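You operate a simulated robot arm through the tools that you are given. There is no shell and no other tool. Be economical: measure what you need, move in short steps, check, and stop when the job is done.

You are at the controls of a simulated two-armed robot. One attempt, no reset.

TASK
Take the nozzle labelled "C" and put it on the top of the welder. Take the blue pot on the counter top by the lift and put it away on the top of the parts bench. Put the 4.0 grooved roller from the top of the lift deck on the lower tray of the blue trolley and the 2.4 grooved roller on the second shelf from the bottom of the blue rack. Take the red rod box and leave it on top of the orange case. Open the middle green drawer, take the roller block with the smallest size on its label from the top of the welding table and leave it in the inside of the middle green drawer, then shut the drawer. Any order will do. Set down upright: blue pot, red rod box, roller block.

It is judged by the outcome, as a careful person would: the job done as asked, and still so three seconds after it is handed in. It fails if anything else is knocked over, pushed out of place, dropped, spilled or broken.

THE ROBOT
Two 6-joint arms with fingered hands on one trunk, on a base that drives. Base frame: it is fixed to the floor where the robot stands at the start and does not move with it; the origin is under the middle of the robot, x ahead of it, y to its left, z up; the surface under the hand at the start is at about z = 800. Readings come in mm, degrees, newtons and seconds.
The left shoulder is at the start at [50, 170, 985], the right one opposite. With the tool pointing down near the work surface each hand reaches from about 520 to 780 mm from the robot's upright axis, wherever it stands, measured 20 degrees to its own side. Places, roughly: blue pot (8x8x12 cm) [2600, 100, 900]; grooved roller [3250, 250, 750]; inside of the middle green drawer [2100, 100, 400]; lower tray of the blue trolley [-1500, -400, 300]; middle green drawer [2100, 0, 400]; orange case (24x20x15 cm) [3800, 100, 1100]; red rod box [4000, -1250, 1250]; roller block [3500, -2500, 1000]; second shelf of the blue rack [3700, 200, 600]; top of the parts bench [700, -100, 800]; top of the welder [2400, -3800, 900]. Payload 3.5 kg a hand.
The TCP of each hand is the grasp point between the finger pads, 26 mm short of the fingertips. In the tool frame z runs along the fingers and y along their closing line. Largest opening 132 mm; the body of the gripper starts 73 mm behind the TCP. The gripper is a hand of 3 fingers: y runs from the thumb to the fingers, the wrist lies at [0, 0, -234] in the tool frame.
Orientation is that of the tool frame in the base frame, as a unit quaternion [w, x, y, z]. With the fingers straight down and closing along the base's y, the tool's x points along the base's -x, its y along +y and its z along -z.

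THE INTERFACE
- The arms move only by the tool move_arm. It takes "left_rows", "right_rows" or both (then of equal length, played together; a hand with none holds still); each is a list of rows, each an object of numbers (a shift or turn left out is 0): "tx", "ty", "tz": the shift along the base's x, y, z in units of 400 mm (1.0 is 400 mm); "ax", "ay", "az": the turn, a rotation vector about the base's x, y, z in units of 45 degrees (1.0 is 45 degrees). In form: [{"tx": .., "ty": .., "tz": .., "ax": .., "ay": .., "az": ..}, ...]. A call has 1 to 8 rows; each row is the pose to reach, as a shift and turn from the pose commanded when the call began. A call with a number of a shift or a turn outside -1 to 1 is refused whole. Each row takes 0.2 s and may step no farther than 50 mm and 8.6 degrees from the row before; otherwise, the whole call is refused. Where a pose cannot be reached the arm comes as near as it can. A force on the tool above 40 N (or 10 N above the force at the start of the call, whichever is more), or a blocked arm, ends the call early, and 0.2 s more pass. In this call time passes only in rows, and 0.2 s behind the last. It gives the time, the measured TCP pose, the force on the tool (base axes), the opening and the grip force at its end, in the units of the frame above (readings bear some noise), with the torque about the TCP (base axes, N m) and any sound that the robot's microphone picked up.
- Cameras (640 x 400 px; columns grow to the right, rows downward): "scene" is now at [34.2, -7.5, 1583.7]; the picture's right is [0.01, -1.00, 0.00], its down [-0.66, -0.01, -0.75] and it looks along [0.75, 0.01, -0.66] (base axes); focal length 295 px, centre (320, 200). "left" rides on the left gripper at [-62, 3, -92] in its tool frame; the picture's right is [-0.05, -1.00, 0.00], its down [0.83, -0.04, -0.56] and it looks along [0.55, -0.03, 0.83] (tool axes); focal length 230 px, centre (320, 200). "right" rides on the right gripper at [62, 3, -92] in its tool frame; the picture's right is [-0.05, 1.00, 0.00], its down [-0.83, -0.04, -0.56] and it looks along [-0.55, -0.03, 0.83] (tool axes); focal length 230 px, centre (320, 200). There is no depth. A picture from a camera that has moved, and an enlarged one, comes with that camera's place and axes in the base frame and with its lens. The place of the scene camera against the robot may be out by one fixed shift of up to 18 mm in any direction.
- snapshot(camera): a new picture of that camera. It takes no simulated time.
- slide_trunk(by): slides the trunk up (or, below 0, down) by that many mm; the arms and the scene camera ride with it, the base frame stays. It gives what a move gives, with no picture.
- steer(legs): drives the robot by 1 to 6 legs, each [ahead, left, turn to the left] in mm, mm and degrees, along the robot's own axes; the way and the turn of a leg run together, so that a leg with both is an arc; at most 1500 mm and 180 degrees a leg. The arms and the cameras ride along, it lands a little off, and it stops where it bumps. It gives what a move gives.
- move_fingers(finger1, finger2, thumb_bend, hand): sets how far each is bent, from 0 (flat) to 1 (curled in); at 0.3 the hand is open as for a grip, at 0.7 the pads meet at the TCP. One left out holds its place. A second passes; each finger stops where it meets its share of the squeeze, and holds until it gets a number again. It is the only way to open and close the hand. It gives what a move gives, with no picture; readings hold the bend of each and the force on the fingers (four entries, about 0 where the hand has none), thumb and palm.
- turn_head(pan, tilt): turns the head with the scene camera to pan (to the left, within 86 degrees either way) and tilt (down, from -29 to 69), counted from straight ahead of the robot. It gives what a move gives.
- enlarge(camera, box): a new picture of the part [left, top, right, bottom] of that camera's present view, enlarged. It takes no simulated time.
- finish_job(): hands the job in; it is judged then, once.

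Go step by step. Nothing tells you exact positions but the pictures and the camera data: compare them with the known pose of the tool, close in by small moves and look again before you grip or let go. The budget is 207 turns and 210 pictures, counting those below and the enlarged ones. Unless the task says otherwise, let go and move clear before handing in.

The tools are called after "Call:" by a JSON object that holds its "name" and its "arguments". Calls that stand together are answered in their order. move_arm: Moves the arms, as the interface text tells. Its arguments: {"type":"object","properties":{"left_rows":{"type":"array","items":{"type":"object","properties":{"tx":{"type":"number"},"ty":{"type":"number"},"tz":{"type":"number"},"ax":{"type":"number"},"ay":{"type":"number"},"az":{"type":"number"}}}},"right_rows":{"type":"array","items":{"type":"object","properties":{"tx":{"type":"number"},"ty":{"type":"number"},"tz":{"type":"number"},"ax":{"type":"number"},"ay":{"type":"number"},"az":{"type":"number"}}}}},"required":[]} The other tools are called the same way: slide_trunk (by) slides the trunk up or down; move_fingers (finger1, finger2, thumb_bend, hand) moves the fingers one by one; steer (legs) drives the base; turn_head (pan, tilt) turns the head that bears the scene camera; snapshot (camera) takes a picture; enlarge (camera, box) takes an enlarged picture of a part of a camera's view; finish_job () hands the job in.

At the start:

```text
time_s: 0.0
left_ee_pos: [662.4, 208.9, 1075.3]
left_ee_rot: [0.0, 0.0, 1.0, 0.0]
left_force: [0.4, 0.5, -0.6]
left_ft_torque: [-0.02, -0.01, 0.02]
left_grip_width: 131.9
left_gripper_force: 0.0
left_shape: jaw
left_bend: [0.3, 0.3, 0.3]
left_finger forces: [0.0, 0.1, 0.1, 0.1, 0.0, 0.1]
right_ee_pos: [576.7, -340.1, 1086.4]
right_ee_rot: [-0.001, 0.0, 1.0, 0.0]
right_force: [0.5, -1.1, 0.4]
right_ft_torque: [-0.01, -0.01, 0.01]
right_grip_width: 131.7
right_gripper_force: 0.2
right_shape: jaw
right_bend: [0.3, 0.3, 0.3]
right_finger forces: [0.0, 0.0, 0.0, 0.0, 0.0, 0.1]
trunk travel left (down, up): [-600.0, 110.0]
robot x, y, heading: [0.6, -0.3, -0.0]
head pan, tilt: [0.7, 41.6]
```

scene: 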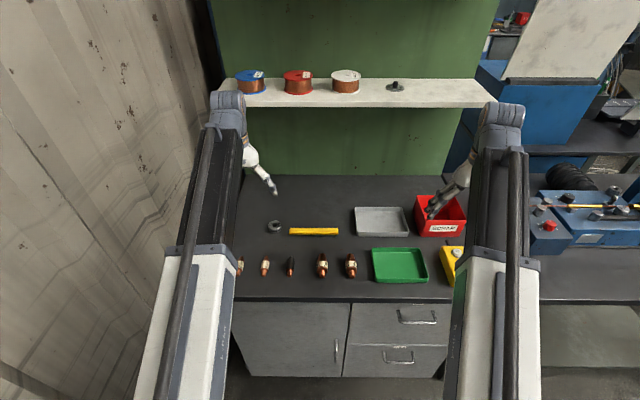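
right: 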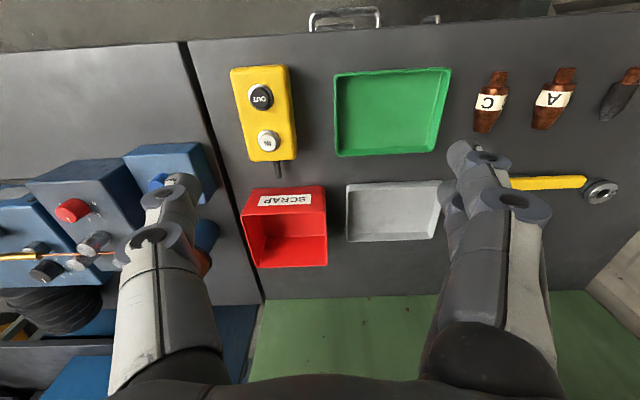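
left: 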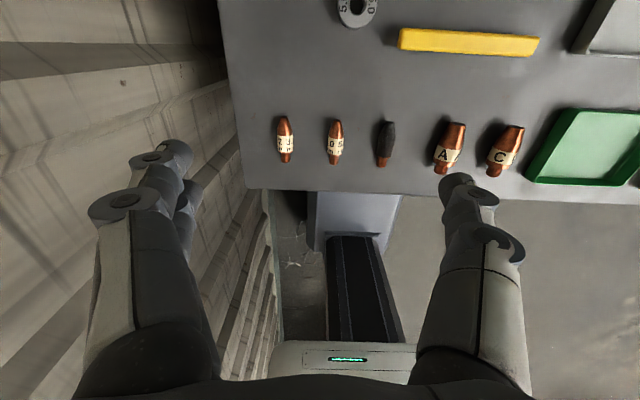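

I see the parts bench ahead with nozzle C lying at about [600, -95, 810]. I'll look around before starting.

Call:
{"name": "turn_head", "arguments": {"pan": -80, "tilt": 15}}

Call:
{"name": "snapshot", "arguments": {"camera": "scene"}}

Call:
{"name": "turn_head", "arguments": {"pan": -35, "tilt": 10}}

Call:
{"name": "snapshot", "arguments": {"camera": "scene"}}

Call:
{"name": "turn_head", "arguments": {"pan": 80, "tilt": 15}}

Call:
{"name": "snapshot", "arguments": {"camera": "scene"}}

Call:
{"name": "turn_head", "arguments": {"pan": 0, "tilt": 55}}

Call:
{"name": "snapshot", "arguments": {"camera": "scene"}}

```text
time_s: 1.5
left_ee_pos: [663.3, 208.8, 1074.0]
left_ee_rot: [-0.001, 0.0, 1.0, -0.001]
left_force: [-0.3, 0.0, 0.9]
left_ft_torque: [0.0, 0.0, -0.02]
left_grip_width: 132.1
left_gripper_force: 0.0
left_shape: jaw
left_bend: [0.3, 0.3, 0.3]
left_finger forces: [0.0, 0.1, 0.0, 0.0, 0.0, 0.0]
right_ee_pos: [577.0, -341.0, 1087.5]
right_ee_rot: [0.0, 0.0, 1.0, 0.001]
right_force: [-0.6, -0.1, -0.2]
right_ft_torque: [-0.02, 0.02, 0.01]
right_grip_width: 131.9
right_gripper_force: 0.0
right_shape: jaw
right_bend: [0.3, 0.3, 0.3]
right_finger forces: [0.1, 0.0, 0.0, 0.0, 0.0, 0.0]
trunk travel left (down, up): [-600.0, 110.0]
robot x, y, heading: [-4.0, 3.4, 0.0]
head pan, tilt: [-80.0, 15.0]
```

```text
206 pictures are left
camera scene: at [-33.4, -100.5, 1625.6], right [-0.98, -0.17, 0.0], down [-0.05, 0.26, -0.97], along [0.17, -0.95, -0.26], focal length 295 px, centre (320, 200)
```

scene: 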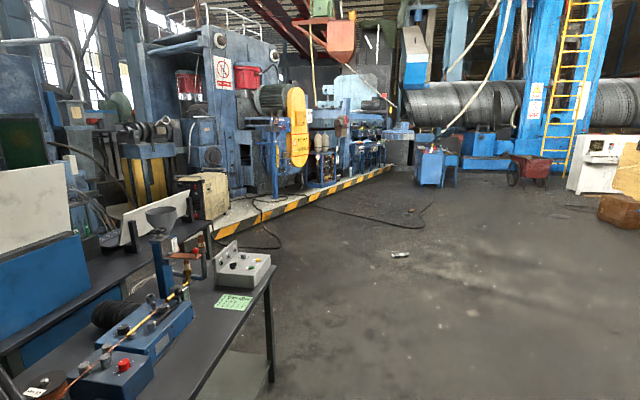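

```text
time_s: 2.7
left_ee_pos: [662.7, 208.1, 1075.0]
left_ee_rot: [0.0, 0.0, 1.0, 0.0]
left_force: [-0.1, 0.3, -0.3]
left_ft_torque: [-0.03, 0.01, 0.01]
left_grip_width: 131.9
left_gripper_force: 0.1
left_shape: jaw
left_bend: [0.3, 0.3, 0.3]
left_finger forces: [0.0, 0.0, 0.0, 0.0, 0.0, 0.1]
right_ee_pos: [575.0, -339.8, 1086.7]
right_ee_rot: [0.0, 0.001, 1.0, 0.0]
right_force: [0.1, -0.4, -0.7]
right_ft_torque: [0.0, -0.02, 0.0]
right_grip_width: 132.0
right_gripper_force: 0.0
right_shape: jaw
right_bend: [0.3, 0.3, 0.3]
right_finger forces: [0.0, 0.0, 0.1, 0.0, 0.1, 0.1]
trunk travel left (down, up): [-600.0, 110.0]
robot x, y, heading: [0.9, 0.4, -0.0]
head pan, tilt: [-35.0, 10.0]
```

```text
205 pictures are left
camera scene: at [26.4, -61.9, 1633.8], right [-0.57, -0.82, 0.0], down [-0.14, 0.1, -0.98], along [0.81, -0.57, -0.17], focal length 295 px, centre (320, 200)
```

scene: 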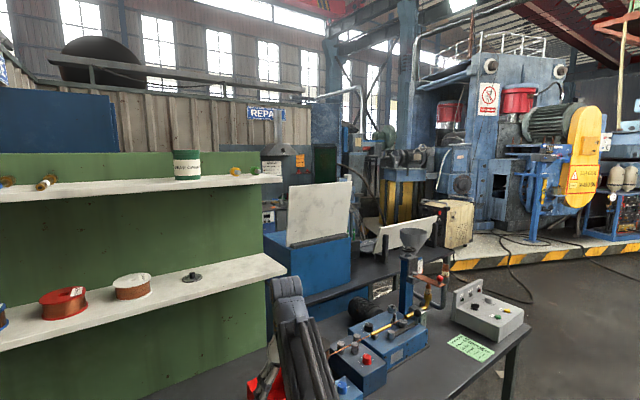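

```text
time_s: 4.6
left_ee_pos: [661.4, 208.2, 1074.0]
left_ee_rot: [0.001, 0.0, 1.0, 0.0]
left_force: [-0.2, -1.0, 0.4]
left_ft_torque: [0.0, 0.01, 0.0]
left_grip_width: 132.0
left_gripper_force: 0.0
left_shape: jaw
left_bend: [0.3, 0.3, 0.3]
left_finger forces: [0.1, 0.0, 0.0, 0.0, 0.0, 0.0]
right_ee_pos: [576.5, -340.9, 1088.2]
right_ee_rot: [0.001, 0.0, 1.0, 0.0]
right_force: [-0.1, -1.1, -0.6]
right_ft_torque: [0.01, -0.01, -0.02]
right_grip_width: 132.0
right_gripper_force: 0.2
right_shape: jaw
right_bend: [0.3, 0.3, 0.3]
right_finger forces: [0.0, 0.0, 0.1, 0.0, 0.0, 0.0]
trunk travel left (down, up): [-600.0, 110.0]
robot x, y, heading: [-2.6, 0.3, -0.0]
head pan, tilt: [80.0, 15.0]
```

```text
204 pictures are left
camera scene: at [-33.4, 83.5, 1625.7], right [0.98, -0.17, 0.0], down [-0.05, -0.25, -0.97], along [0.17, 0.95, -0.26], focal length 295 px, centre (320, 200)
```

scene: 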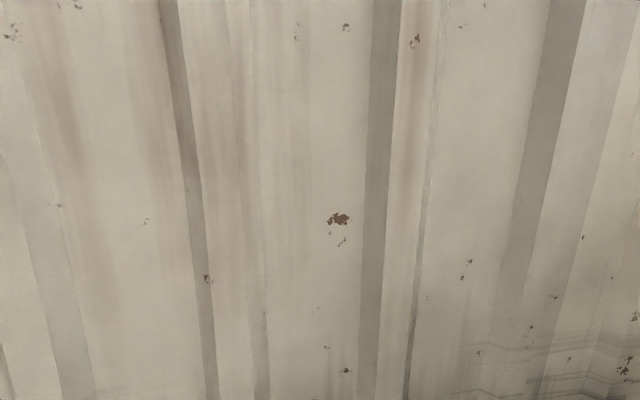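

```text
time_s: 6.1
left_ee_pos: [662.7, 207.1, 1075.4]
left_ee_rot: [0.0, 0.0, 1.0, 0.0]
left_force: [-0.2, -0.5, 0.2]
left_ft_torque: [-0.02, 0.02, -0.01]
left_grip_width: 132.0
left_gripper_force: 0.2
left_shape: jaw
left_bend: [0.3, 0.3, 0.3]
left_finger forces: [0.0, 0.0, 0.1, 0.0, 0.0, 0.1]
right_ee_pos: [575.7, -340.9, 1086.4]
right_ee_rot: [0.0, 0.0, 1.0, 0.0]
right_force: [0.1, -0.5, -0.2]
right_ft_torque: [0.01, 0.0, -0.04]
right_grip_width: 131.8
right_gripper_force: 0.1
right_shape: jaw
right_bend: [0.3, 0.3, 0.3]
right_finger forces: [0.0, 0.0, 0.1, 0.0, 0.0, 0.0]
trunk travel left (down, up): [-600.0, 110.0]
robot x, y, heading: [-2.9, 3.1, 0.1]
head pan, tilt: [0.0, 55.0]
```

```text
203 pictures are left
camera scene: at [22.4, -8.5, 1565.4], right [0.0, -1.0, 0.0], down [-0.82, 0.0, -0.57], along [0.57, 0.0, -0.82], focal length 295 px, centre (320, 200)
```

scene: 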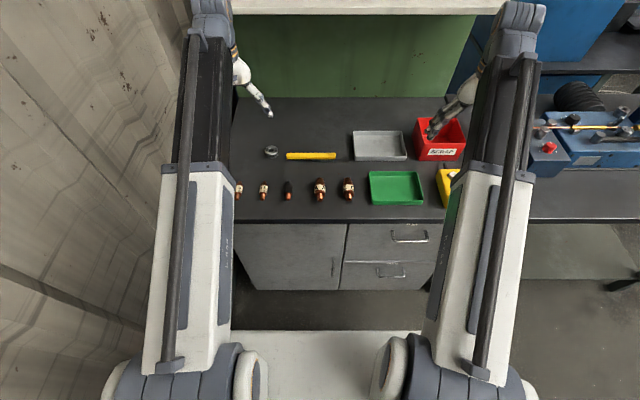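

C lies between nozzle A and the green tray, so I'll narrow the right hand and bring it above C.

Call:
{"name": "move_fingers", "arguments": {"hand": "right", "finger1": 0.5, "finger2": 0.5, "thumb_bend": 0.5}}

Call:
{"name": "move_arm", "arguments": {"right_rows": [{"tx": 0.011, "ty": 0.102, "tz": -0.0625}, {"tx": 0.022, "ty": 0.204, "tz": -0.125}, {"tx": 0.033, "ty": 0.306, "tz": -0.1875}, {"tx": 0.044, "ty": 0.408, "tz": -0.25}, {"tx": 0.055, "ty": 0.51, "tz": -0.3125}, {"tx": 0.065, "ty": 0.6125, "tz": -0.375}]}}

Call:
{"name": "snapshot", "arguments": {"camera": "right"}}

Call:
{"name": "snapshot", "arguments": {"camera": "scene"}}

```text
time_s: 7.1
left_ee_pos: [662.7, 208.7, 1075.0]
left_ee_rot: [0.0, -0.001, 1.0, 0.0]
left_force: [-0.3, 0.1, 0.0]
left_ft_torque: [0.01, 0.02, 0.01]
left_grip_width: 132.0
left_gripper_force: 0.1
left_shape: jaw
left_bend: [0.3, 0.3, 0.3]
left_finger forces: [0.1, 0.1, 0.0, 0.0, 0.0, 0.0]
right_ee_pos: [576.1, -341.0, 1087.1]
right_ee_rot: [0.0, 0.0, 1.0, 0.0]
right_force: [-0.3, 0.1, 0.5]
right_ft_torque: [0.01, 0.01, 0.03]
right_grip_width: 68.4
right_gripper_force: 0.1
right_shape: fingers
right_bend: [0.5, 0.5, 0.5]
right_finger forces: [0.0, 0.0, 0.1, 0.0, 0.0, 0.1]
trunk travel left (down, up): [-600.0, 110.0]
robot x, y, heading: [-0.2, 1.1, -0.2]
head pan, tilt: [0.0, 55.0]
```

```text
time_s: 8.5
left_ee_pos: [663.0, 208.5, 1075.0]
left_ee_rot: [0.0, 0.001, 1.0, -0.001]
left_force: [0.9, -0.1, 0.3]
left_ft_torque: [0.02, 0.0, 0.01]
left_grip_width: 131.8
left_gripper_force: 0.1
left_shape: jaw
left_bend: [0.3, 0.3, 0.3]
left_finger forces: [0.1, 0.0, 0.1, 0.0, 0.0, 0.0]
right_ee_pos: [603.0, -96.3, 935.6]
right_ee_rot: [0.0, 0.0, 1.0, 0.0]
right_force: [-0.5, 0.6, 0.9]
right_ft_torque: [-0.02, 0.03, -0.02]
right_grip_width: 68.3
right_gripper_force: 0.0
right_shape: fingers
right_bend: [0.5, 0.5, 0.5]
right_finger forces: [0.1, 0.0, 0.0, 0.0, 0.0, 0.0]
trunk travel left (down, up): [-600.0, 110.0]
robot x, y, heading: [1.4, 3.5, 0.0]
head pan, tilt: [0.0, 55.0]
```

```text
202 pictures are left
camera right: at [541.5, -92.0, 1027.3], right [0.05, 1.0, 0.0], down [0.83, -0.04, 0.56], along [0.55, -0.03, -0.83], focal length 230 px, centre (320, 200)
```

right: 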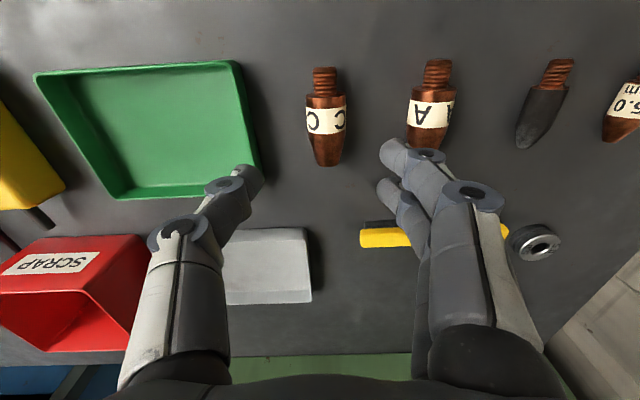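

```text
201 pictures are left
camera scene: at [22.5, -8.3, 1565.4], right [0.0, -1.0, 0.0], down [-0.82, 0.0, -0.57], along [0.57, 0.0, -0.82], focal length 295 px, centre (320, 200)
```

scene: 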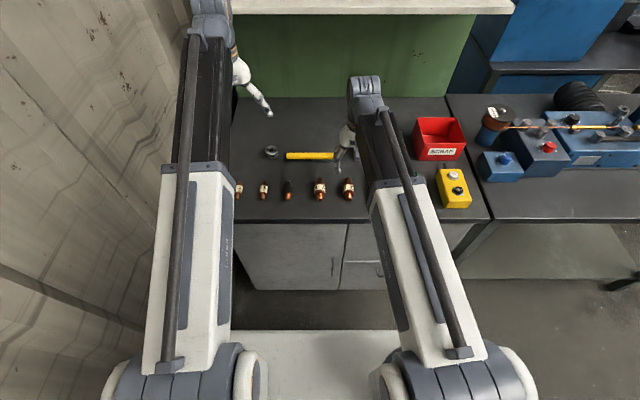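

C's centre is at about [594, -91]. I'll descend over it.

Call:
{"name": "move_arm", "arguments": {"right_rows": [{"tx": -0.02, "ty": 0.012, "tz": -0.1}, {"tx": -0.02, "ty": 0.012, "tz": -0.2}, {"tx": -0.02, "ty": 0.012, "tz": -0.255}]}}

Call:
{"name": "snapshot", "arguments": {"camera": "right"}}

```text
time_s: 9.3
left_ee_pos: [662.2, 208.7, 1074.7]
left_ee_rot: [0.0, 0.0, 1.0, 0.0]
left_force: [0.1, 1.3, 0.6]
left_ft_torque: [0.01, -0.02, -0.01]
left_grip_width: 132.0
left_gripper_force: 0.1
left_shape: jaw
left_bend: [0.3, 0.3, 0.3]
left_finger forces: [0.1, 0.0, 0.1, 0.1, 0.0, 0.0]
right_ee_pos: [596.5, -91.1, 833.5]
right_ee_rot: [0.0, 0.0, 1.0, 0.0]
right_force: [0.8, -0.2, 1.3]
right_ft_torque: [0.0, 0.01, 0.0]
right_grip_width: 68.3
right_gripper_force: 0.0
right_shape: fingers
right_bend: [0.5, 0.5, 0.5]
right_finger forces: [0.0, 0.0, 0.0, 0.0, 0.0, 0.1]
trunk travel left (down, up): [-600.0, 110.0]
robot x, y, heading: [4.7, -3.3, -0.2]
head pan, tilt: [0.0, 55.0]
```

```text
200 pictures are left
camera right: at [533.3, -87.6, 926.1], right [0.05, 1.0, 0.0], down [0.83, -0.04, 0.56], along [0.55, -0.03, -0.83], focal length 230 px, centre (320, 200)
```

right: 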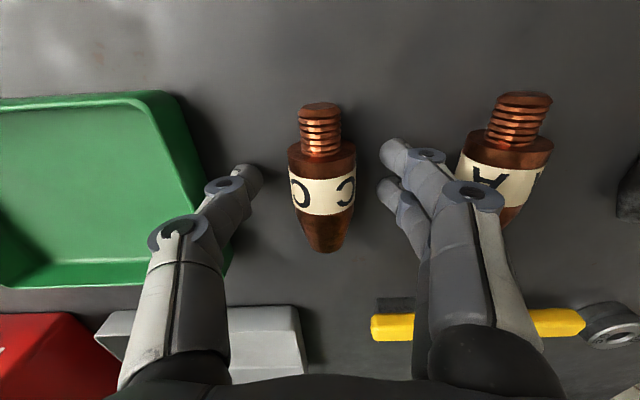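

Nicely centred; closing the hand on C.

Call:
{"name": "move_fingers", "arguments": {"hand": "right", "finger1": 0.75, "finger2": 0.75, "thumb_bend": 0.75}}

Call:
{"name": "move_arm", "arguments": {"right_rows": [{"tz": 0.1}, {"tz": 0.2}, {"tz": 0.3}]}}

Call:
{"name": "snapshot", "arguments": {"camera": "right"}}

```text
time_s: 10.3
left_ee_pos: [661.9, 208.5, 1073.9]
left_ee_rot: [0.0, 0.001, 1.0, -0.001]
left_force: [0.2, 0.2, 0.6]
left_ft_torque: [-0.02, -0.02, 0.01]
left_grip_width: 132.1
left_gripper_force: 0.1
left_shape: jaw
left_bend: [0.3, 0.3, 0.3]
left_finger forces: [0.0, 0.1, 0.0, 0.0, 0.0, 0.1]
right_ee_pos: [596.9, -90.7, 834.4]
right_ee_rot: [0.0, 0.0, 1.0, 0.0]
right_force: [0.7, 0.1, -0.2]
right_ft_torque: [0.04, -0.01, -0.02]
right_grip_width: 28.9
right_gripper_force: 21.2
right_shape: fingers
right_bend: [0.7, 0.7, 0.65]
right_finger forces: [11.1, 11.0, 0.0, 0.1, 20.8, 0.0]
trunk travel left (down, up): [-600.0, 110.0]
robot x, y, heading: [-0.3, 0.2, -0.0]
head pan, tilt: [0.0, 55.0]
```

```text
time_s: 11.1
left_ee_pos: [661.7, 210.1, 1073.6]
left_ee_rot: [0.0, 0.0, 1.0, 0.001]
left_force: [0.0, 0.0, 0.3]
left_ft_torque: [-0.04, 0.02, -0.01]
left_grip_width: 132.0
left_gripper_force: 0.0
left_shape: jaw
left_bend: [0.3, 0.3, 0.3]
left_finger forces: [0.1, 0.0, 0.0, 0.0, 0.0, 0.0]
right_ee_pos: [595.1, -86.7, 954.4]
right_ee_rot: [0.0, 0.0, 1.0, 0.0]
right_force: [-0.3, -0.2, -1.5]
right_ft_torque: [0.02, -0.02, 0.03]
right_grip_width: 28.8
right_gripper_force: 21.1
right_shape: fingers
right_bend: [0.7, 0.7, 0.65]
right_finger forces: [11.0, 11.1, 0.0, 0.0, 20.8, 0.1]
trunk travel left (down, up): [-600.0, 110.0]
robot x, y, heading: [0.2, 1.5, -0.2]
head pan, tilt: [0.0, 55.0]
```

```text
199 pictures are left
camera right: at [532.6, -84.1, 1048.1], right [0.05, 1.0, 0.0], down [0.83, -0.04, 0.55], along [0.55, -0.03, -0.83], focal length 230 px, centre (320, 200)
```

right: 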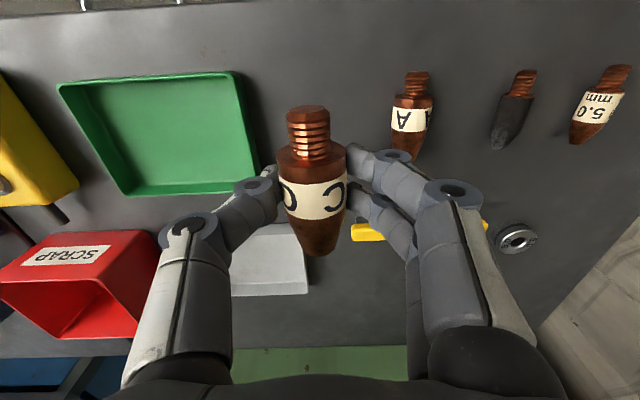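

C is held. I'll back off and drive right past the end of the benches, then look at the other side.

Call:
{"name": "steer", "arguments": {"legs": [[-250, 0, 0], [0, -1500, 0], [0, -700, 0]]}}

Call:
{"name": "turn_head", "arguments": {"pan": 25, "tilt": 15}}

Call:
{"name": "snapshot", "arguments": {"camera": "scene"}}

Call:
{"name": "turn_head", "arguments": {"pan": -35, "tilt": 15}}

Call:
{"name": "snapshot", "arguments": {"camera": "scene"}}

```text
time_s: 23.3
left_ee_pos: [370.3, -1981.4, 1075.9]
left_ee_rot: [0.001, 0.016, 1.0, -0.001]
left_force: [-0.2, 0.2, -0.5]
left_ft_torque: [-0.04, -0.02, -0.01]
left_grip_width: 132.0
left_gripper_force: 0.1
left_shape: jaw
left_bend: [0.3, 0.3, 0.3]
left_finger forces: [0.0, 0.1, 0.0, 0.1, 0.0, 0.1]
right_ee_pos: [293.9, -2274.8, 954.8]
right_ee_rot: [0.0, 0.016, 1.0, 0.0]
right_force: [0.1, -0.8, -0.9]
right_ft_torque: [-0.02, 0.01, -0.03]
right_grip_width: 29.2
right_gripper_force: 21.4
right_shape: fingers
right_bend: [0.7, 0.7, 0.65]
right_finger forces: [10.9, 11.0, 0.0, 0.0, 20.8, 0.1]
trunk travel left (down, up): [-600.0, 110.0]
robot x, y, heading: [-303.9, -2165.3, -1.6]
head pan, tilt: [0.0, 55.0]
```

```text
time_s: 24.3
left_ee_pos: [369.5, -1981.2, 1073.9]
left_ee_rot: [0.0, 0.015, 1.0, 0.0]
left_force: [0.0, -0.4, 0.6]
left_ft_torque: [0.01, -0.01, -0.02]
left_grip_width: 131.7
left_gripper_force: 0.1
left_shape: jaw
left_bend: [0.3, 0.3, 0.3]
left_finger forces: [0.0, 0.0, 0.0, 0.0, 0.1, 0.0]
right_ee_pos: [293.2, -2273.3, 954.8]
right_ee_rot: [0.0, 0.015, 1.0, 0.0]
right_force: [-0.1, 1.2, -0.2]
right_ft_torque: [0.0, 0.03, -0.01]
right_grip_width: 29.0
right_gripper_force: 21.0
right_shape: fingers
right_bend: [0.7, 0.7, 0.65]
right_finger forces: [11.0, 11.0, 0.1, 0.0, 20.8, 0.0]
trunk travel left (down, up): [-600.0, 110.0]
robot x, y, heading: [-302.0, -2166.0, -1.8]
head pan, tilt: [25.0, 15.0]
```

```text
198 pictures are left
camera scene: at [-262.0, -2138.5, 1625.6], right [0.39, -0.92, 0.0], down [-0.24, -0.1, -0.97], along [0.89, 0.38, -0.26], focal length 295 px, centre (320, 200)
```

scene: 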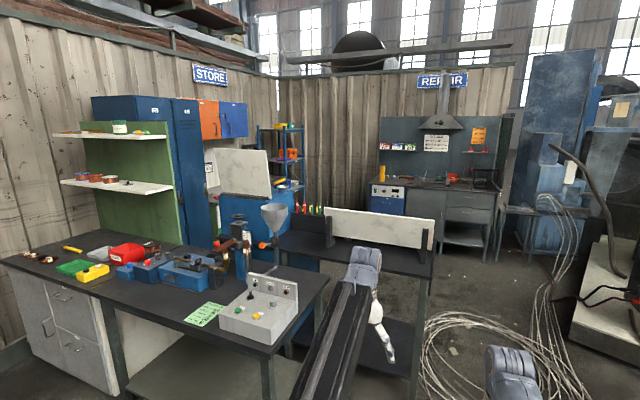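

```text
time_s: 25.6
left_ee_pos: [370.6, -1979.9, 1074.2]
left_ee_rot: [0.0, 0.015, 1.0, 0.0]
left_force: [0.1, 0.9, -0.2]
left_ft_torque: [0.0, 0.03, -0.02]
left_grip_width: 132.1
left_gripper_force: 0.2
left_shape: jaw
left_bend: [0.3, 0.3, 0.3]
left_finger forces: [0.0, 0.0, 0.1, 0.0, 0.0, 0.0]
right_ee_pos: [294.2, -2275.2, 953.7]
right_ee_rot: [-0.001, 0.016, 1.0, 0.0]
right_force: [-0.3, 0.0, -1.5]
right_ft_torque: [0.03, -0.02, 0.02]
right_grip_width: 28.9
right_gripper_force: 21.5
right_shape: fingers
right_bend: [0.7, 0.7, 0.65]
right_finger forces: [10.9, 10.9, 0.0, 0.0, 20.9, 0.0]
trunk travel left (down, up): [-600.0, 110.0]
robot x, y, heading: [-301.8, -2166.6, -2.2]
head pan, tilt: [-35.0, 15.0]
```

```text
197 pictures are left
camera scene: at [-273.1, -2231.2, 1625.7], right [-0.6, -0.8, 0.0], down [-0.21, 0.15, -0.97], along [0.77, -0.58, -0.26], focal length 295 px, centre (320, 200)
```

scene: 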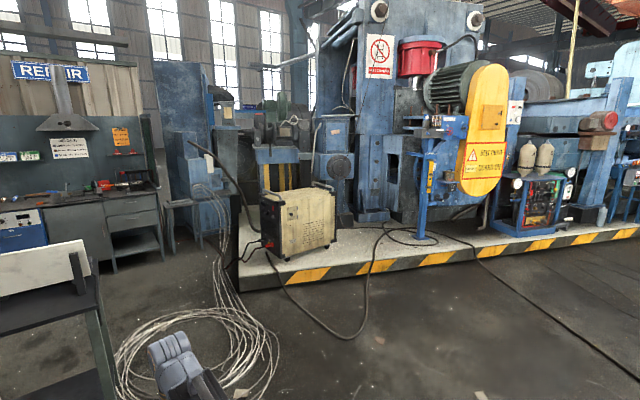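

The cream box on the striped platform is the welder. I'll drive toward it by way of the clear floor, skirting the wire coil.

Call:
{"name": "steer", "arguments": {"legs": [[525, -623, 0], [525, -623, 0], [500, -30, -10]]}}

Call:
{"name": "turn_head", "arguments": {"pan": 0, "tilt": 30}}

Call:
{"name": "snapshot", "arguments": {"camera": "scene"}}

```text
time_s: 36.6
left_ee_pos: [1899.6, -3519.6, 1073.4]
left_ee_rot: [0.0, 0.117, 0.993, 0.0]
left_force: [-0.4, -1.1, -0.5]
left_ft_torque: [0.0, 0.01, 0.0]
left_grip_width: 132.1
left_gripper_force: 0.0
left_shape: jaw
left_bend: [0.3, 0.3, 0.3]
left_finger forces: [0.0, 0.0, 0.0, 0.0, 0.1, 0.0]
right_ee_pos: [1765.9, -3793.1, 953.6]
right_ee_rot: [0.0, 0.116, 0.993, 0.0]
right_force: [-0.3, 0.5, 0.4]
right_ft_torque: [0.01, -0.01, 0.0]
right_grip_width: 28.8
right_gripper_force: 21.7
right_shape: fingers
right_bend: [0.7, 0.7, 0.65]
right_finger forces: [10.9, 11.0, 0.1, 0.1, 20.8, 0.1]
trunk travel left (down, up): [-600.0, 110.0]
robot x, y, heading: [1207.1, -3570.8, -13.4]
head pan, tilt: [-35.0, 15.0]
```

```text
time_s: 37.6
left_ee_pos: [1899.5, -3520.2, 1074.4]
left_ee_rot: [0.0, 0.116, 0.993, 0.0]
left_force: [0.2, 0.0, -0.1]
left_ft_torque: [0.01, -0.02, -0.02]
left_grip_width: 131.8
left_gripper_force: 0.1
left_shape: jaw
left_bend: [0.3, 0.3, 0.3]
left_finger forces: [0.1, 0.1, 0.0, 0.1, 0.0, 0.0]
right_ee_pos: [1764.8, -3792.3, 955.5]
right_ee_rot: [0.001, 0.116, 0.993, 0.0]
right_force: [-0.3, 0.6, -0.4]
right_ft_torque: [0.01, 0.01, 0.0]
right_grip_width: 28.8
right_gripper_force: 21.5
right_shape: fingers
right_bend: [0.7, 0.7, 0.65]
right_finger forces: [10.9, 11.0, 0.0, 0.0, 20.8, 0.0]
trunk travel left (down, up): [-600.0, 110.0]
robot x, y, heading: [1204.9, -3568.9, -13.2]
head pan, tilt: [0.0, 30.0]
```

```text
196 pictures are left
camera scene: at [1246.0, -3589.8, 1601.5], right [-0.23, -0.97, 0.0], down [-0.49, 0.12, -0.87], along [0.84, -0.2, -0.5], focal length 295 px, centre (320, 200)
```

scene: 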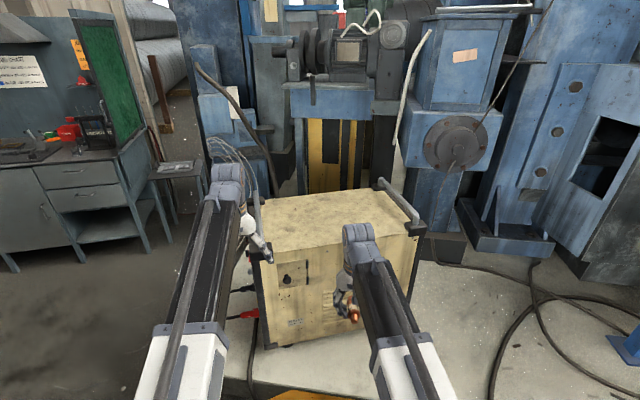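

I'll raise the right hand, roll closer to the welder, and look at the top from the hand camera.

Call:
{"name": "move_arm", "arguments": {"right_rows": [{"tz": 0.12}, {"tz": 0.24}]}}

Call:
{"name": "steer", "arguments": {"legs": [[400, 45, 0]]}}

Call:
{"name": "snapshot", "arguments": {"camera": "right"}}

Call:
{"name": "snapshot", "arguments": {"camera": "scene"}}

```text
time_s: 38.2
left_ee_pos: [1899.0, -3519.7, 1074.4]
left_ee_rot: [0.001, 0.118, 0.993, 0.001]
left_force: [-0.2, 0.3, 0.2]
left_ft_torque: [-0.01, 0.01, -0.01]
left_grip_width: 132.1
left_gripper_force: 0.1
left_shape: jaw
left_bend: [0.3, 0.3, 0.3]
left_finger forces: [0.0, 0.0, 0.1, 0.0, 0.0, 0.0]
right_ee_pos: [1767.1, -3794.4, 1055.6]
right_ee_rot: [-0.001, 0.116, 0.993, 0.0]
right_force: [0.1, 0.4, -0.3]
right_ft_torque: [-0.02, 0.0, 0.01]
right_grip_width: 28.8
right_gripper_force: 21.5
right_shape: fingers
right_bend: [0.7, 0.7, 0.65]
right_finger forces: [10.9, 11.0, 0.1, 0.0, 20.9, 0.0]
trunk travel left (down, up): [-600.0, 110.0]
robot x, y, heading: [1206.9, -3571.2, -13.5]
head pan, tilt: [0.0, 30.0]
```

```text
time_s: 40.7
left_ee_pos: [2303.9, -3566.4, 1074.2]
left_ee_rot: [0.0, 0.115, 0.993, 0.0]
left_force: [-0.4, -0.2, 0.3]
left_ft_torque: [-0.02, 0.02, 0.01]
left_grip_width: 131.9
left_gripper_force: 0.1
left_shape: jaw
left_bend: [0.3, 0.3, 0.3]
left_finger forces: [0.0, 0.1, 0.0, 0.1, 0.0, 0.0]
right_ee_pos: [2172.1, -3841.2, 1054.6]
right_ee_rot: [-0.001, 0.115, 0.993, -0.001]
right_force: [0.9, 0.3, -0.6]
right_ft_torque: [0.03, 0.04, 0.0]
right_grip_width: 28.9
right_gripper_force: 21.5
right_shape: fingers
right_bend: [0.7, 0.7, 0.65]
right_finger forces: [10.9, 11.0, 0.0, 0.0, 20.9, 0.0]
trunk travel left (down, up): [-600.0, 110.0]
robot x, y, heading: [1607.9, -3616.7, -13.4]
head pan, tilt: [0.0, 30.0]
```

```text
195 pictures are left
camera right: at [2111.6, -3823.8, 1147.5], right [0.28, 0.96, 0.0], down [0.8, -0.23, 0.55], along [0.53, -0.16, -0.83], focal length 230 px, centre (320, 200)
```

right: 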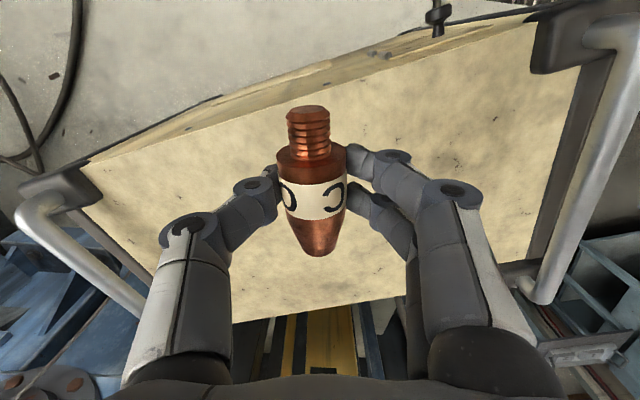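

```text
194 pictures are left
camera scene: at [1649.7, -3638.1, 1601.4], right [-0.23, -0.97, 0.0], down [-0.49, 0.11, -0.87], along [0.84, -0.2, -0.5], focal length 295 px, centre (320, 200)
```

scene: 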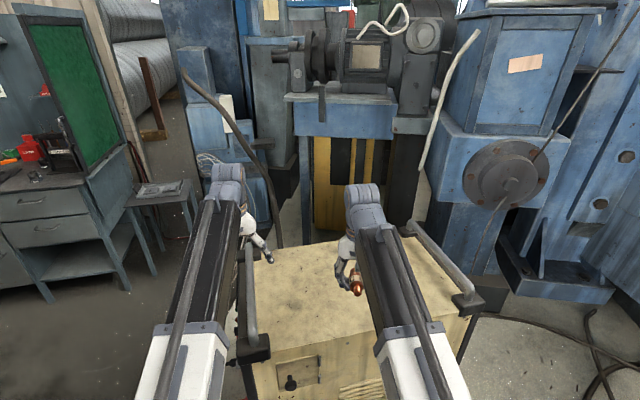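

The hand is just over the front edge of the welder. I'll reach further in, lower in steps and let contact tell the height.

Call:
{"name": "move_arm", "arguments": {"right_rows": [{"tx": 0.11, "ty": -0.02}, {"tx": 0.22, "ty": -0.04}, {"tx": 0.25, "ty": -0.05, "tz": -0.1}, {"tx": 0.25, "ty": -0.05, "tz": -0.2}]}}

Call:
{"name": "snapshot", "arguments": {"camera": "right"}}

Call:
{"name": "snapshot", "arguments": {"camera": "scene"}}

```text
time_s: 41.7
left_ee_pos: [2302.7, -3565.8, 1073.9]
left_ee_rot: [0.0, 0.115, 0.993, -0.001]
left_force: [0.3, 0.4, 0.0]
left_ft_torque: [-0.04, -0.01, 0.02]
left_grip_width: 132.0
left_gripper_force: 0.0
left_shape: jaw
left_bend: [0.3, 0.3, 0.3]
left_finger forces: [0.0, 0.0, 0.0, 0.0, 0.0, 0.1]
right_ee_pos: [2271.7, -3862.6, 973.8]
right_ee_rot: [0.0, 0.115, 0.993, 0.0]
right_force: [0.0, -0.3, -0.4]
right_ft_torque: [0.0, -0.03, 0.02]
right_grip_width: 28.9
right_gripper_force: 21.4
right_shape: fingers
right_bend: [0.7, 0.7, 0.65]
right_finger forces: [10.8, 11.0, 0.0, 0.1, 20.9, 0.1]
trunk travel left (down, up): [-600.0, 110.0]
robot x, y, heading: [1609.9, -3619.0, -13.5]
head pan, tilt: [0.0, 30.0]
```

```text
193 pictures are left
camera right: at [2211.8, -3844.9, 1067.3], right [0.28, 0.96, 0.0], down [0.8, -0.23, 0.56], along [0.53, -0.16, -0.83], focal length 230 px, centre (320, 200)
```

right: 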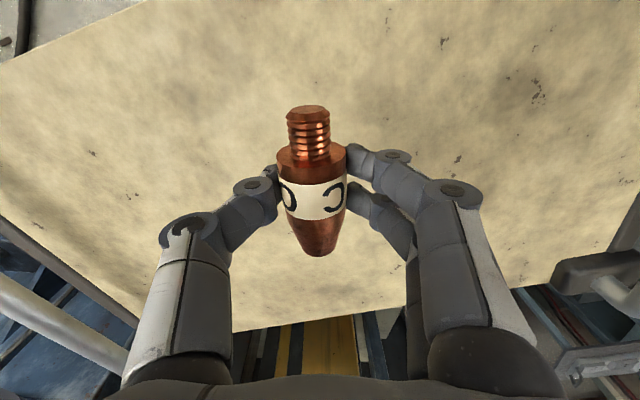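

```text
192 pictures are left
camera scene: at [1649.4, -3638.1, 1601.5], right [-0.23, -0.97, 0.0], down [-0.49, 0.11, -0.87], along [0.84, -0.2, -0.5], focal length 295 px, centre (320, 200)
```

scene: 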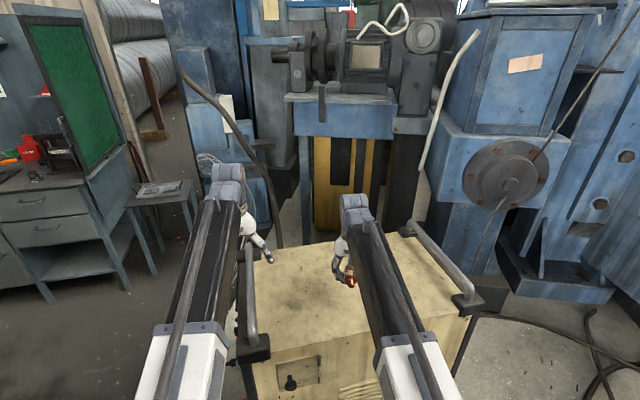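

Clear area underneath; lowering gently until contact.

Call:
{"name": "move_arm", "arguments": {"right_rows": [{"tz": -0.04}, {"tz": -0.08}, {"tz": -0.1}, {"tz": -0.12}, {"tz": -0.14}, {"tz": -0.16}, {"tz": -0.18}, {"tz": -0.2}]}}

Call:
{"name": "snapshot", "arguments": {"camera": "right"}}

```text
time_s: 43.5
left_ee_pos: [2300.9, -3566.8, 1074.8]
left_ee_rot: [0.0, 0.115, 0.993, -0.001]
left_force: [-0.6, 0.1, -0.4]
left_ft_torque: [0.0, 0.02, -0.02]
left_grip_width: 132.0
left_gripper_force: 0.0
left_shape: jaw
left_bend: [0.3, 0.3, 0.3]
left_finger forces: [0.0, 0.0, 0.1, 0.0, 0.1, 0.0]
right_ee_pos: [2269.9, -3862.1, 895.5]
right_ee_rot: [0.001, 0.116, 0.993, 0.001]
right_force: [0.3, -0.1, -0.7]
right_ft_torque: [0.04, 0.03, 0.0]
right_grip_width: 28.9
right_gripper_force: 21.1
right_shape: fingers
right_bend: [0.7, 0.7, 0.65]
right_finger forces: [10.8, 10.9, 0.1, 0.0, 20.8, 0.0]
trunk travel left (down, up): [-600.0, 110.0]
robot x, y, heading: [1610.6, -3618.9, -12.9]
head pan, tilt: [0.0, 30.0]
```

```text
191 pictures are left
camera right: at [2210.6, -3844.3, 987.3], right [0.28, 0.96, 0.0], down [0.8, -0.23, 0.56], along [0.53, -0.16, -0.83], focal length 230 px, centre (320, 200)
```

right: 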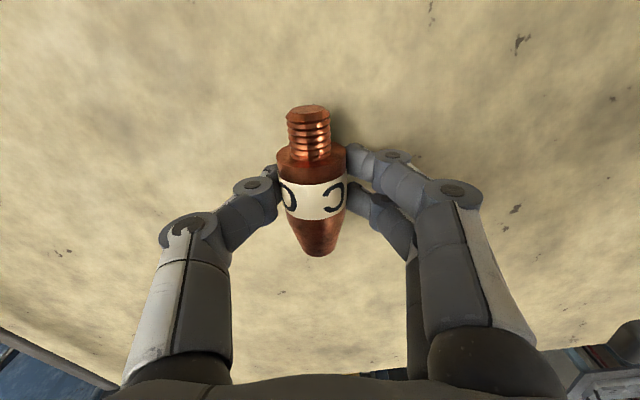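

Call:
{"name": "move_arm", "arguments": {"right_rows": [{"tz": -0.025}, {"tz": -0.05}, {"tz": -0.07}, {"tz": -0.09}, {"tz": -0.105}, {"tz": -0.12}, {"tz": -0.13}, {"tz": -0.14}]}}

Call:
{"name": "snapshot", "arguments": {"camera": "right"}}

```text
time_s: 44.1
left_ee_pos: [2301.2, -3567.6, 1075.5]
left_ee_rot: [0.001, 0.115, 0.993, 0.0]
left_force: [-0.1, -0.3, 0.6]
left_ft_torque: [0.01, 0.01, -0.03]
left_grip_width: 131.9
left_gripper_force: 0.1
left_shape: jaw
left_bend: [0.3, 0.3, 0.3]
left_finger forces: [0.0, 0.1, 0.1, 0.0, 0.0, 0.0]
right_ee_pos: [2271.6, -3864.1, 890.0]
right_ee_rot: [0.005, 0.116, 0.993, -0.002]
right_force: [-4.7, 0.7, 22.2]
right_ft_torque: [-0.45, 0.29, -0.12]
right_grip_width: 28.6
right_gripper_force: 33.1
right_shape: fingers
right_bend: [0.71, 0.71, 0.68]
right_finger forces: [10.9, 11.3, 0.0, 0.0, 44.6, 0.1]
trunk travel left (down, up): [-600.0, 110.0]
robot x, y, heading: [1607.1, -3620.7, -13.4]
head pan, tilt: [0.0, 30.0]
stopped in row 2 (right hand): the force on the tool passed its limit at 48 N (the readings are from after the stop); the commanded pose is now the measured one
```

```text
190 pictures are left
camera right: at [2210.8, -3844.4, 981.6], right [0.28, 0.96, 0.0], down [0.79, -0.23, 0.56], along [0.54, -0.16, -0.83], focal length 230 px, centre (320, 200)
```

right: 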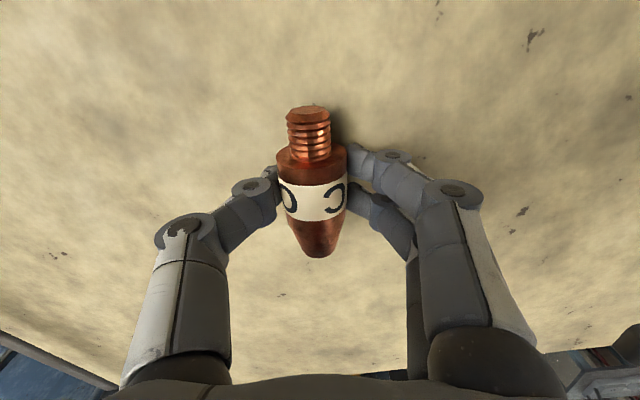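

Contact at 890, so the top is at about 856. Releasing and lifting off.

Call:
{"name": "move_fingers", "arguments": {"hand": "right", "finger1": 0.5, "finger2": 0.5, "thumb_bend": 0.5}}

Call:
{"name": "move_arm", "arguments": {"right_rows": [{"tz": 0.1}, {"tz": 0.2}, {"tz": 0.3}, {"tz": 0.4}, {"tz": 0.5}]}}

Call:
{"name": "snapshot", "arguments": {"camera": "right"}}

```text
time_s: 44.5
left_ee_pos: [2301.7, -3565.9, 1075.5]
left_ee_rot: [0.001, 0.116, 0.993, 0.0]
left_force: [0.6, 0.1, 0.3]
left_ft_torque: [0.02, -0.01, -0.04]
left_grip_width: 131.9
left_gripper_force: 0.1
left_shape: jaw
left_bend: [0.3, 0.3, 0.3]
left_finger forces: [0.0, 0.1, 0.0, 0.0, 0.0, 0.1]
right_ee_pos: [2272.5, -3862.4, 893.2]
right_ee_rot: [0.009, 0.116, 0.993, -0.001]
right_force: [-3.5, 1.9, 24.1]
right_ft_torque: [-0.14, 0.32, -0.06]
right_grip_width: 57.4
right_gripper_force: 12.5
right_shape: fingers
right_bend: [0.54, 0.51, 0.52]
right_finger forces: [8.8, 0.7, 0.1, 0.1, 14.9, 0.0]
trunk travel left (down, up): [-600.0, 110.0]
robot x, y, heading: [1610.9, -3618.3, -13.0]
head pan, tilt: [0.0, 30.0]
stopped (right hand): the force on the tool passed its limit at 41 N (the readings are from after the stop); the commanded pose is now the measured one
```

```text
time_s: 45.7
left_ee_pos: [2302.4, -3566.8, 1074.2]
left_ee_rot: [0.0, 0.116, 0.993, -0.001]
left_force: [0.4, 0.4, 0.4]
left_ft_torque: [0.01, 0.02, -0.02]
left_grip_width: 132.0
left_gripper_force: 0.2
left_shape: jaw
left_bend: [0.3, 0.3, 0.3]
left_finger forces: [0.0, 0.1, 0.1, 0.0, 0.0, 0.1]
right_ee_pos: [2274.6, -3862.9, 1091.5]
right_ee_rot: [0.006, 0.116, 0.993, -0.001]
right_force: [0.0, -1.0, 0.6]
right_ft_torque: [0.01, 0.01, 0.0]
right_grip_width: 66.8
right_gripper_force: 0.1
right_shape: fingers
right_bend: [0.5, 0.5, 0.5]
right_finger forces: [0.0, 0.1, 0.0, 0.1, 0.0, 0.0]
trunk travel left (down, up): [-600.0, 110.0]
robot x, y, heading: [1610.6, -3619.0, -13.5]
head pan, tilt: [0.0, 30.0]
```

```text
189 pictures are left
camera right: at [2214.1, -3845.5, 1183.3], right [0.28, 0.96, 0.0], down [0.79, -0.23, 0.57], along [0.54, -0.16, -0.82], focal length 230 px, centre (320, 200)
```

right: 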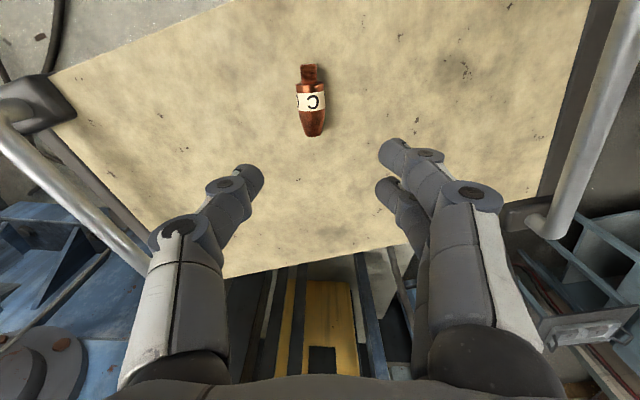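

C lies on the welder. Now I look at the way to the repair bench and the wire coil on the floor.

Call:
{"name": "steer", "arguments": {"legs": [[-500, -100, 0]]}}

Call:
{"name": "turn_head", "arguments": {"pan": 55, "tilt": 35}}

Call:
{"name": "snapshot", "arguments": {"camera": "scene"}}

```text
time_s: 48.7
left_ee_pos: [1783.5, -3535.6, 1074.4]
left_ee_rot: [0.0, 0.105, 0.994, 0.0]
left_force: [0.1, -0.7, -0.5]
left_ft_torque: [0.0, -0.03, -0.02]
left_grip_width: 131.9
left_gripper_force: 0.1
left_shape: jaw
left_bend: [0.3, 0.3, 0.3]
left_finger forces: [0.1, 0.0, 0.1, 0.0, 0.0, 0.0]
right_ee_pos: [1763.0, -3833.9, 1091.2]
right_ee_rot: [0.007, 0.105, 0.994, 0.0]
right_force: [-0.3, 0.0, -0.9]
right_ft_torque: [0.0, 0.03, 0.01]
right_grip_width: 67.2
right_gripper_force: 0.0
right_shape: fingers
right_bend: [0.5, 0.5, 0.5]
right_finger forces: [0.0, 0.0, 0.0, 0.0, 0.0, 0.1]
trunk travel left (down, up): [-600.0, 110.0]
robot x, y, heading: [1093.6, -3604.1, -11.9]
head pan, tilt: [0.0, 30.0]
```

```text
time_s: 49.9
left_ee_pos: [1783.9, -3535.7, 1074.0]
left_ee_rot: [0.0, 0.105, 0.994, -0.001]
left_force: [-0.2, 0.1, -0.5]
left_ft_torque: [0.0, -0.01, 0.02]
left_grip_width: 132.1
left_gripper_force: 0.0
left_shape: jaw
left_bend: [0.3, 0.3, 0.3]
left_finger forces: [0.0, 0.0, 0.1, 0.0, 0.1, 0.0]
right_ee_pos: [1764.5, -3833.0, 1090.2]
right_ee_rot: [0.007, 0.105, 0.994, 0.0]
right_force: [0.4, 0.3, -0.7]
right_ft_torque: [0.01, -0.01, -0.01]
right_grip_width: 67.0
right_gripper_force: 0.1
right_shape: fingers
right_bend: [0.5, 0.5, 0.5]
right_finger forces: [0.0, 0.0, 0.0, 0.0, 0.1, 0.0]
trunk travel left (down, up): [-600.0, 110.0]
robot x, y, heading: [1094.2, -3606.7, -11.9]
head pan, tilt: [55.0, 35.0]
```

```text
188 pictures are left
camera scene: at [1108.1, -3542.4, 1593.7], right [0.68, -0.73, 0.0], down [-0.42, -0.39, -0.82], along [0.6, 0.56, -0.57], focal length 295 px, centre (320, 200)
```

scene: 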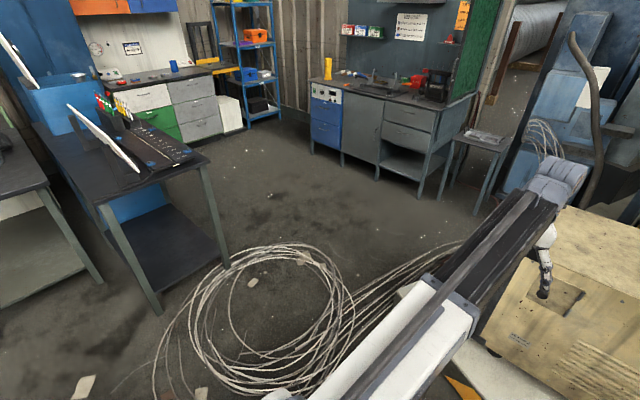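

Now I can see the counter, rack and repair bench. I'll roll slowly across the gap near the coil toward the repair bench.

Call:
{"name": "steer", "arguments": {"legs": [[-321, 1062, 0], [400, 110, 6]]}}

Call:
{"name": "snapshot", "arguments": {"camera": "scene"}}

```text
time_s: 57.9
left_ee_pos: [2097.8, -2291.3, 1073.4]
left_ee_rot: [0.0, 0.054, 0.999, 0.0]
left_force: [-0.3, 0.2, -0.3]
left_ft_torque: [-0.01, -0.01, -0.02]
left_grip_width: 132.0
left_gripper_force: 0.1
left_shape: jaw
left_bend: [0.3, 0.3, 0.3]
left_finger forces: [0.0, 0.1, 0.1, 0.0, 0.0, 0.1]
right_ee_pos: [2108.4, -2589.0, 1090.3]
right_ee_rot: [0.007, 0.056, 0.998, -0.001]
right_force: [0.3, -0.2, -0.1]
right_ft_torque: [-0.04, 0.02, 0.0]
right_grip_width: 67.2
right_gripper_force: 0.1
right_shape: fingers
right_bend: [0.5, 0.5, 0.5]
right_finger forces: [0.0, 0.0, 0.1, 0.1, 0.0, 0.0]
trunk travel left (down, up): [-600.0, 110.0]
robot x, y, heading: [1417.8, -2425.7, -6.2]
head pan, tilt: [55.0, 35.0]
```

```text
187 pictures are left
camera scene: at [1426.3, -2364.8, 1593.6], right [0.75, -0.66, 0.0], down [-0.38, -0.43, -0.82], along [0.54, 0.62, -0.57], focal length 295 px, centre (320, 200)
```

scene: 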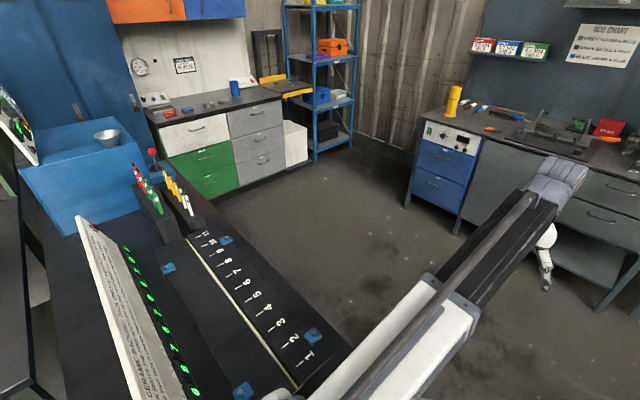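

Crossing is fine. Rod boxes sit on a wall shelf over the repair bench, the orange case on the rack. I'll go to the middle of the bay and face the rod boxes.

Call:
{"name": "steer", "arguments": {"legs": [[1184, 28, 0], [0, 600, 6], [0, 650, 0]]}}

Call:
{"name": "turn_head", "arguments": {"pan": 0, "tilt": 20}}

Call:
{"name": "snapshot", "arguments": {"camera": "scene"}}

Call:
{"name": "turn_head", "arguments": {"pan": 70, "tilt": 30}}

Call:
{"name": "snapshot", "arguments": {"camera": "scene"}}

```text
time_s: 70.0
left_ee_pos: [3284.3, -1080.0, 1074.0]
left_ee_rot: [-0.001, 0.007, 1.0, 0.0]
left_force: [0.3, -0.2, 0.1]
left_ft_torque: [0.01, 0.0, -0.01]
left_grip_width: 131.9
left_gripper_force: 0.1
left_shape: jaw
left_bend: [0.3, 0.3, 0.3]
left_finger forces: [0.0, 0.1, 0.0, 0.0, 0.1, 0.1]
right_ee_pos: [3323.1, -1376.5, 1089.6]
right_ee_rot: [0.006, 0.006, 1.0, -0.001]
right_force: [-0.9, 0.2, -0.5]
right_ft_torque: [0.0, 0.0, -0.01]
right_grip_width: 67.2
right_gripper_force: 0.0
right_shape: fingers
right_bend: [0.5, 0.5, 0.5]
right_finger forces: [0.1, 0.0, 0.1, 0.0, 0.0, 0.1]
trunk travel left (down, up): [-600.0, 110.0]
robot x, y, heading: [2622.3, -1284.4, -0.7]
head pan, tilt: [55.0, 35.0]
```

```text
time_s: 71.2
left_ee_pos: [3285.1, -1080.5, 1076.3]
left_ee_rot: [0.0, 0.006, 1.0, 0.0]
left_force: [0.0, -0.1, -0.1]
left_ft_torque: [-0.01, -0.01, 0.03]
left_grip_width: 132.0
left_gripper_force: 0.0
left_shape: jaw
left_bend: [0.3, 0.3, 0.3]
left_finger forces: [0.0, 0.0, 0.1, 0.0, 0.0, 0.0]
right_ee_pos: [3322.6, -1376.4, 1090.7]
right_ee_rot: [0.006, 0.007, 1.0, 0.0]
right_force: [0.1, 0.4, 0.1]
right_ft_torque: [0.0, 0.03, 0.0]
right_grip_width: 66.8
right_gripper_force: 0.2
right_shape: fingers
right_bend: [0.5, 0.5, 0.5]
right_finger forces: [0.0, 0.0, 0.1, 0.0, 0.0, 0.1]
trunk travel left (down, up): [-600.0, 110.0]
robot x, y, heading: [2620.9, -1280.5, -0.9]
head pan, tilt: [0.0, 20.0]
```

```text
186 pictures are left
camera scene: at [2663.1, -1290.5, 1617.5], right [-0.01, -1.0, 0.0], down [-0.34, 0.0, -0.94], along [0.94, -0.01, -0.34], focal length 295 px, centre (320, 200)
```

scene: 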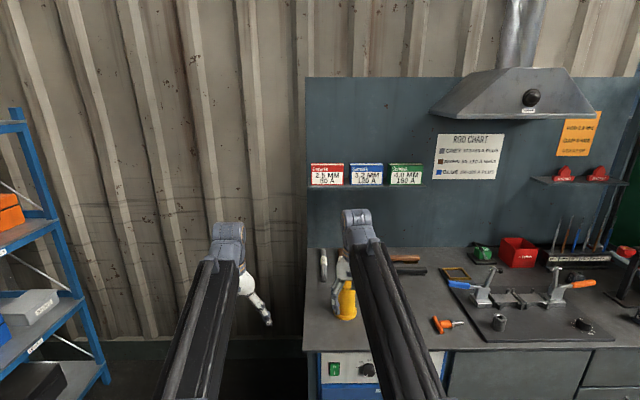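

```text
time_s: 72.7
left_ee_pos: [3285.7, -1081.0, 1073.4]
left_ee_rot: [0.0, 0.006, 1.0, 0.0]
left_force: [0.2, -0.4, 0.4]
left_ft_torque: [0.0, 0.0, -0.02]
left_grip_width: 131.6
left_gripper_force: 0.0
left_shape: jaw
left_bend: [0.3, 0.3, 0.3]
left_finger forces: [0.0, 0.0, 0.0, 0.0, 0.0, 0.0]
right_ee_pos: [3323.7, -1375.5, 1092.0]
right_ee_rot: [0.007, 0.007, 1.0, 0.0]
right_force: [-0.5, -0.2, -0.7]
right_ft_torque: [0.01, -0.01, 0.0]
right_grip_width: 66.9
right_gripper_force: 0.0
right_shape: fingers
right_bend: [0.5, 0.5, 0.5]
right_finger forces: [0.0, 0.0, 0.0, 0.0, 0.0, 0.0]
trunk travel left (down, up): [-600.0, 110.0]
robot x, y, heading: [2619.4, -1280.1, -0.7]
head pan, tilt: [70.0, 30.0]
```

```text
185 pictures are left
camera scene: at [2602.1, -1204.7, 1601.5], right [0.93, -0.35, 0.0], down [-0.18, -0.47, -0.87], along [0.31, 0.81, -0.5], focal length 295 px, centre (320, 200)
```

scene: 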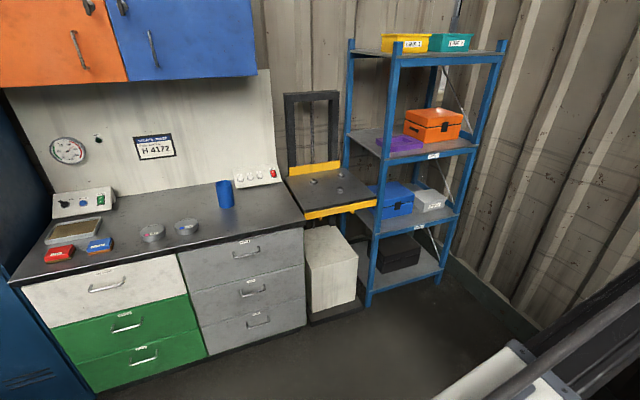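

Red rod box is on the small wall shelf, about [3980, -1335, 1255]. I'll look closer.

Call:
{"name": "turn_head", "arguments": {"pan": 0, "tilt": 20}}

Call:
{"name": "enlarge", "arguments": {"camera": "scene", "box": [290, 140, 440, 230]}}

Call:
{"name": "snapshot", "arguments": {"camera": "left"}}

```text
time_s: 74.1
left_ee_pos: [3284.3, -1080.4, 1074.7]
left_ee_rot: [-0.001, 0.008, 1.0, 0.0]
left_force: [0.4, -0.3, 0.9]
left_ft_torque: [-0.02, 0.0, 0.01]
left_grip_width: 131.9
left_gripper_force: 0.1
left_shape: jaw
left_bend: [0.3, 0.3, 0.3]
left_finger forces: [0.0, 0.1, 0.0, 0.1, 0.1, 0.0]
right_ee_pos: [3323.1, -1376.4, 1090.9]
right_ee_rot: [0.006, 0.007, 1.0, 0.001]
right_force: [-0.2, -0.3, -0.8]
right_ft_torque: [-0.01, -0.01, -0.01]
right_grip_width: 67.1
right_gripper_force: 0.1
right_shape: fingers
right_bend: [0.5, 0.5, 0.5]
right_finger forces: [0.0, 0.1, 0.0, 0.0, 0.0, 0.1]
trunk travel left (down, up): [-600.0, 110.0]
robot x, y, heading: [2617.3, -1282.9, -0.8]
head pan, tilt: [0.0, 20.0]
```

```text
4.27 times, centred on (365, 185) of scene
camera zoom: at [2663.1, -1290.5, 1617.5], right [-0.01, -1.0, 0.0], down [-0.34, 0.0, -0.94], along [0.94, -0.01, -0.34], focal length 1259 px, centre (128, 264)
```

zoom: 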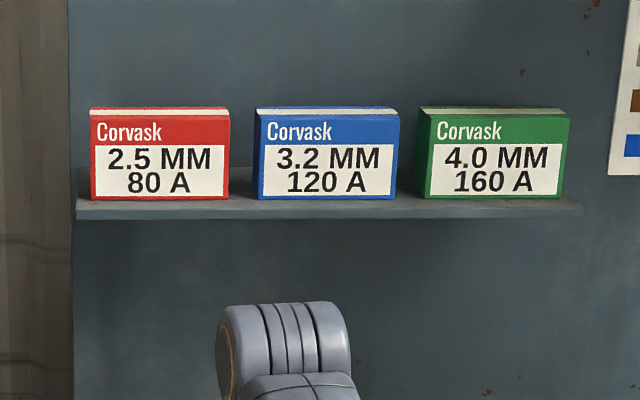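

```text
183 pictures are left
camera left: at [3346.2, -1078.6, 1167.5], right [0.04, -1.0, 0.0], down [-0.83, -0.03, 0.56], along [-0.55, -0.02, -0.83], focal length 230 px, centre (320, 200)
```

left: 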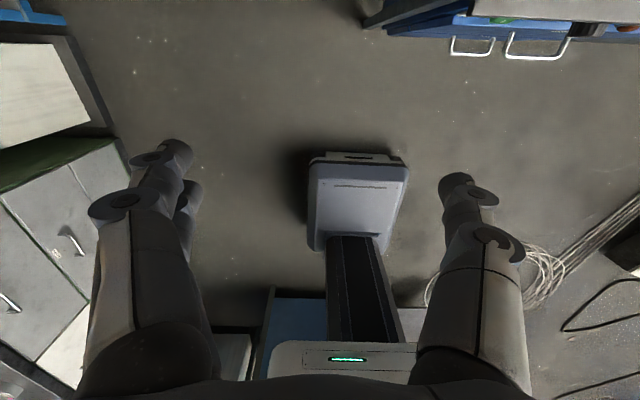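

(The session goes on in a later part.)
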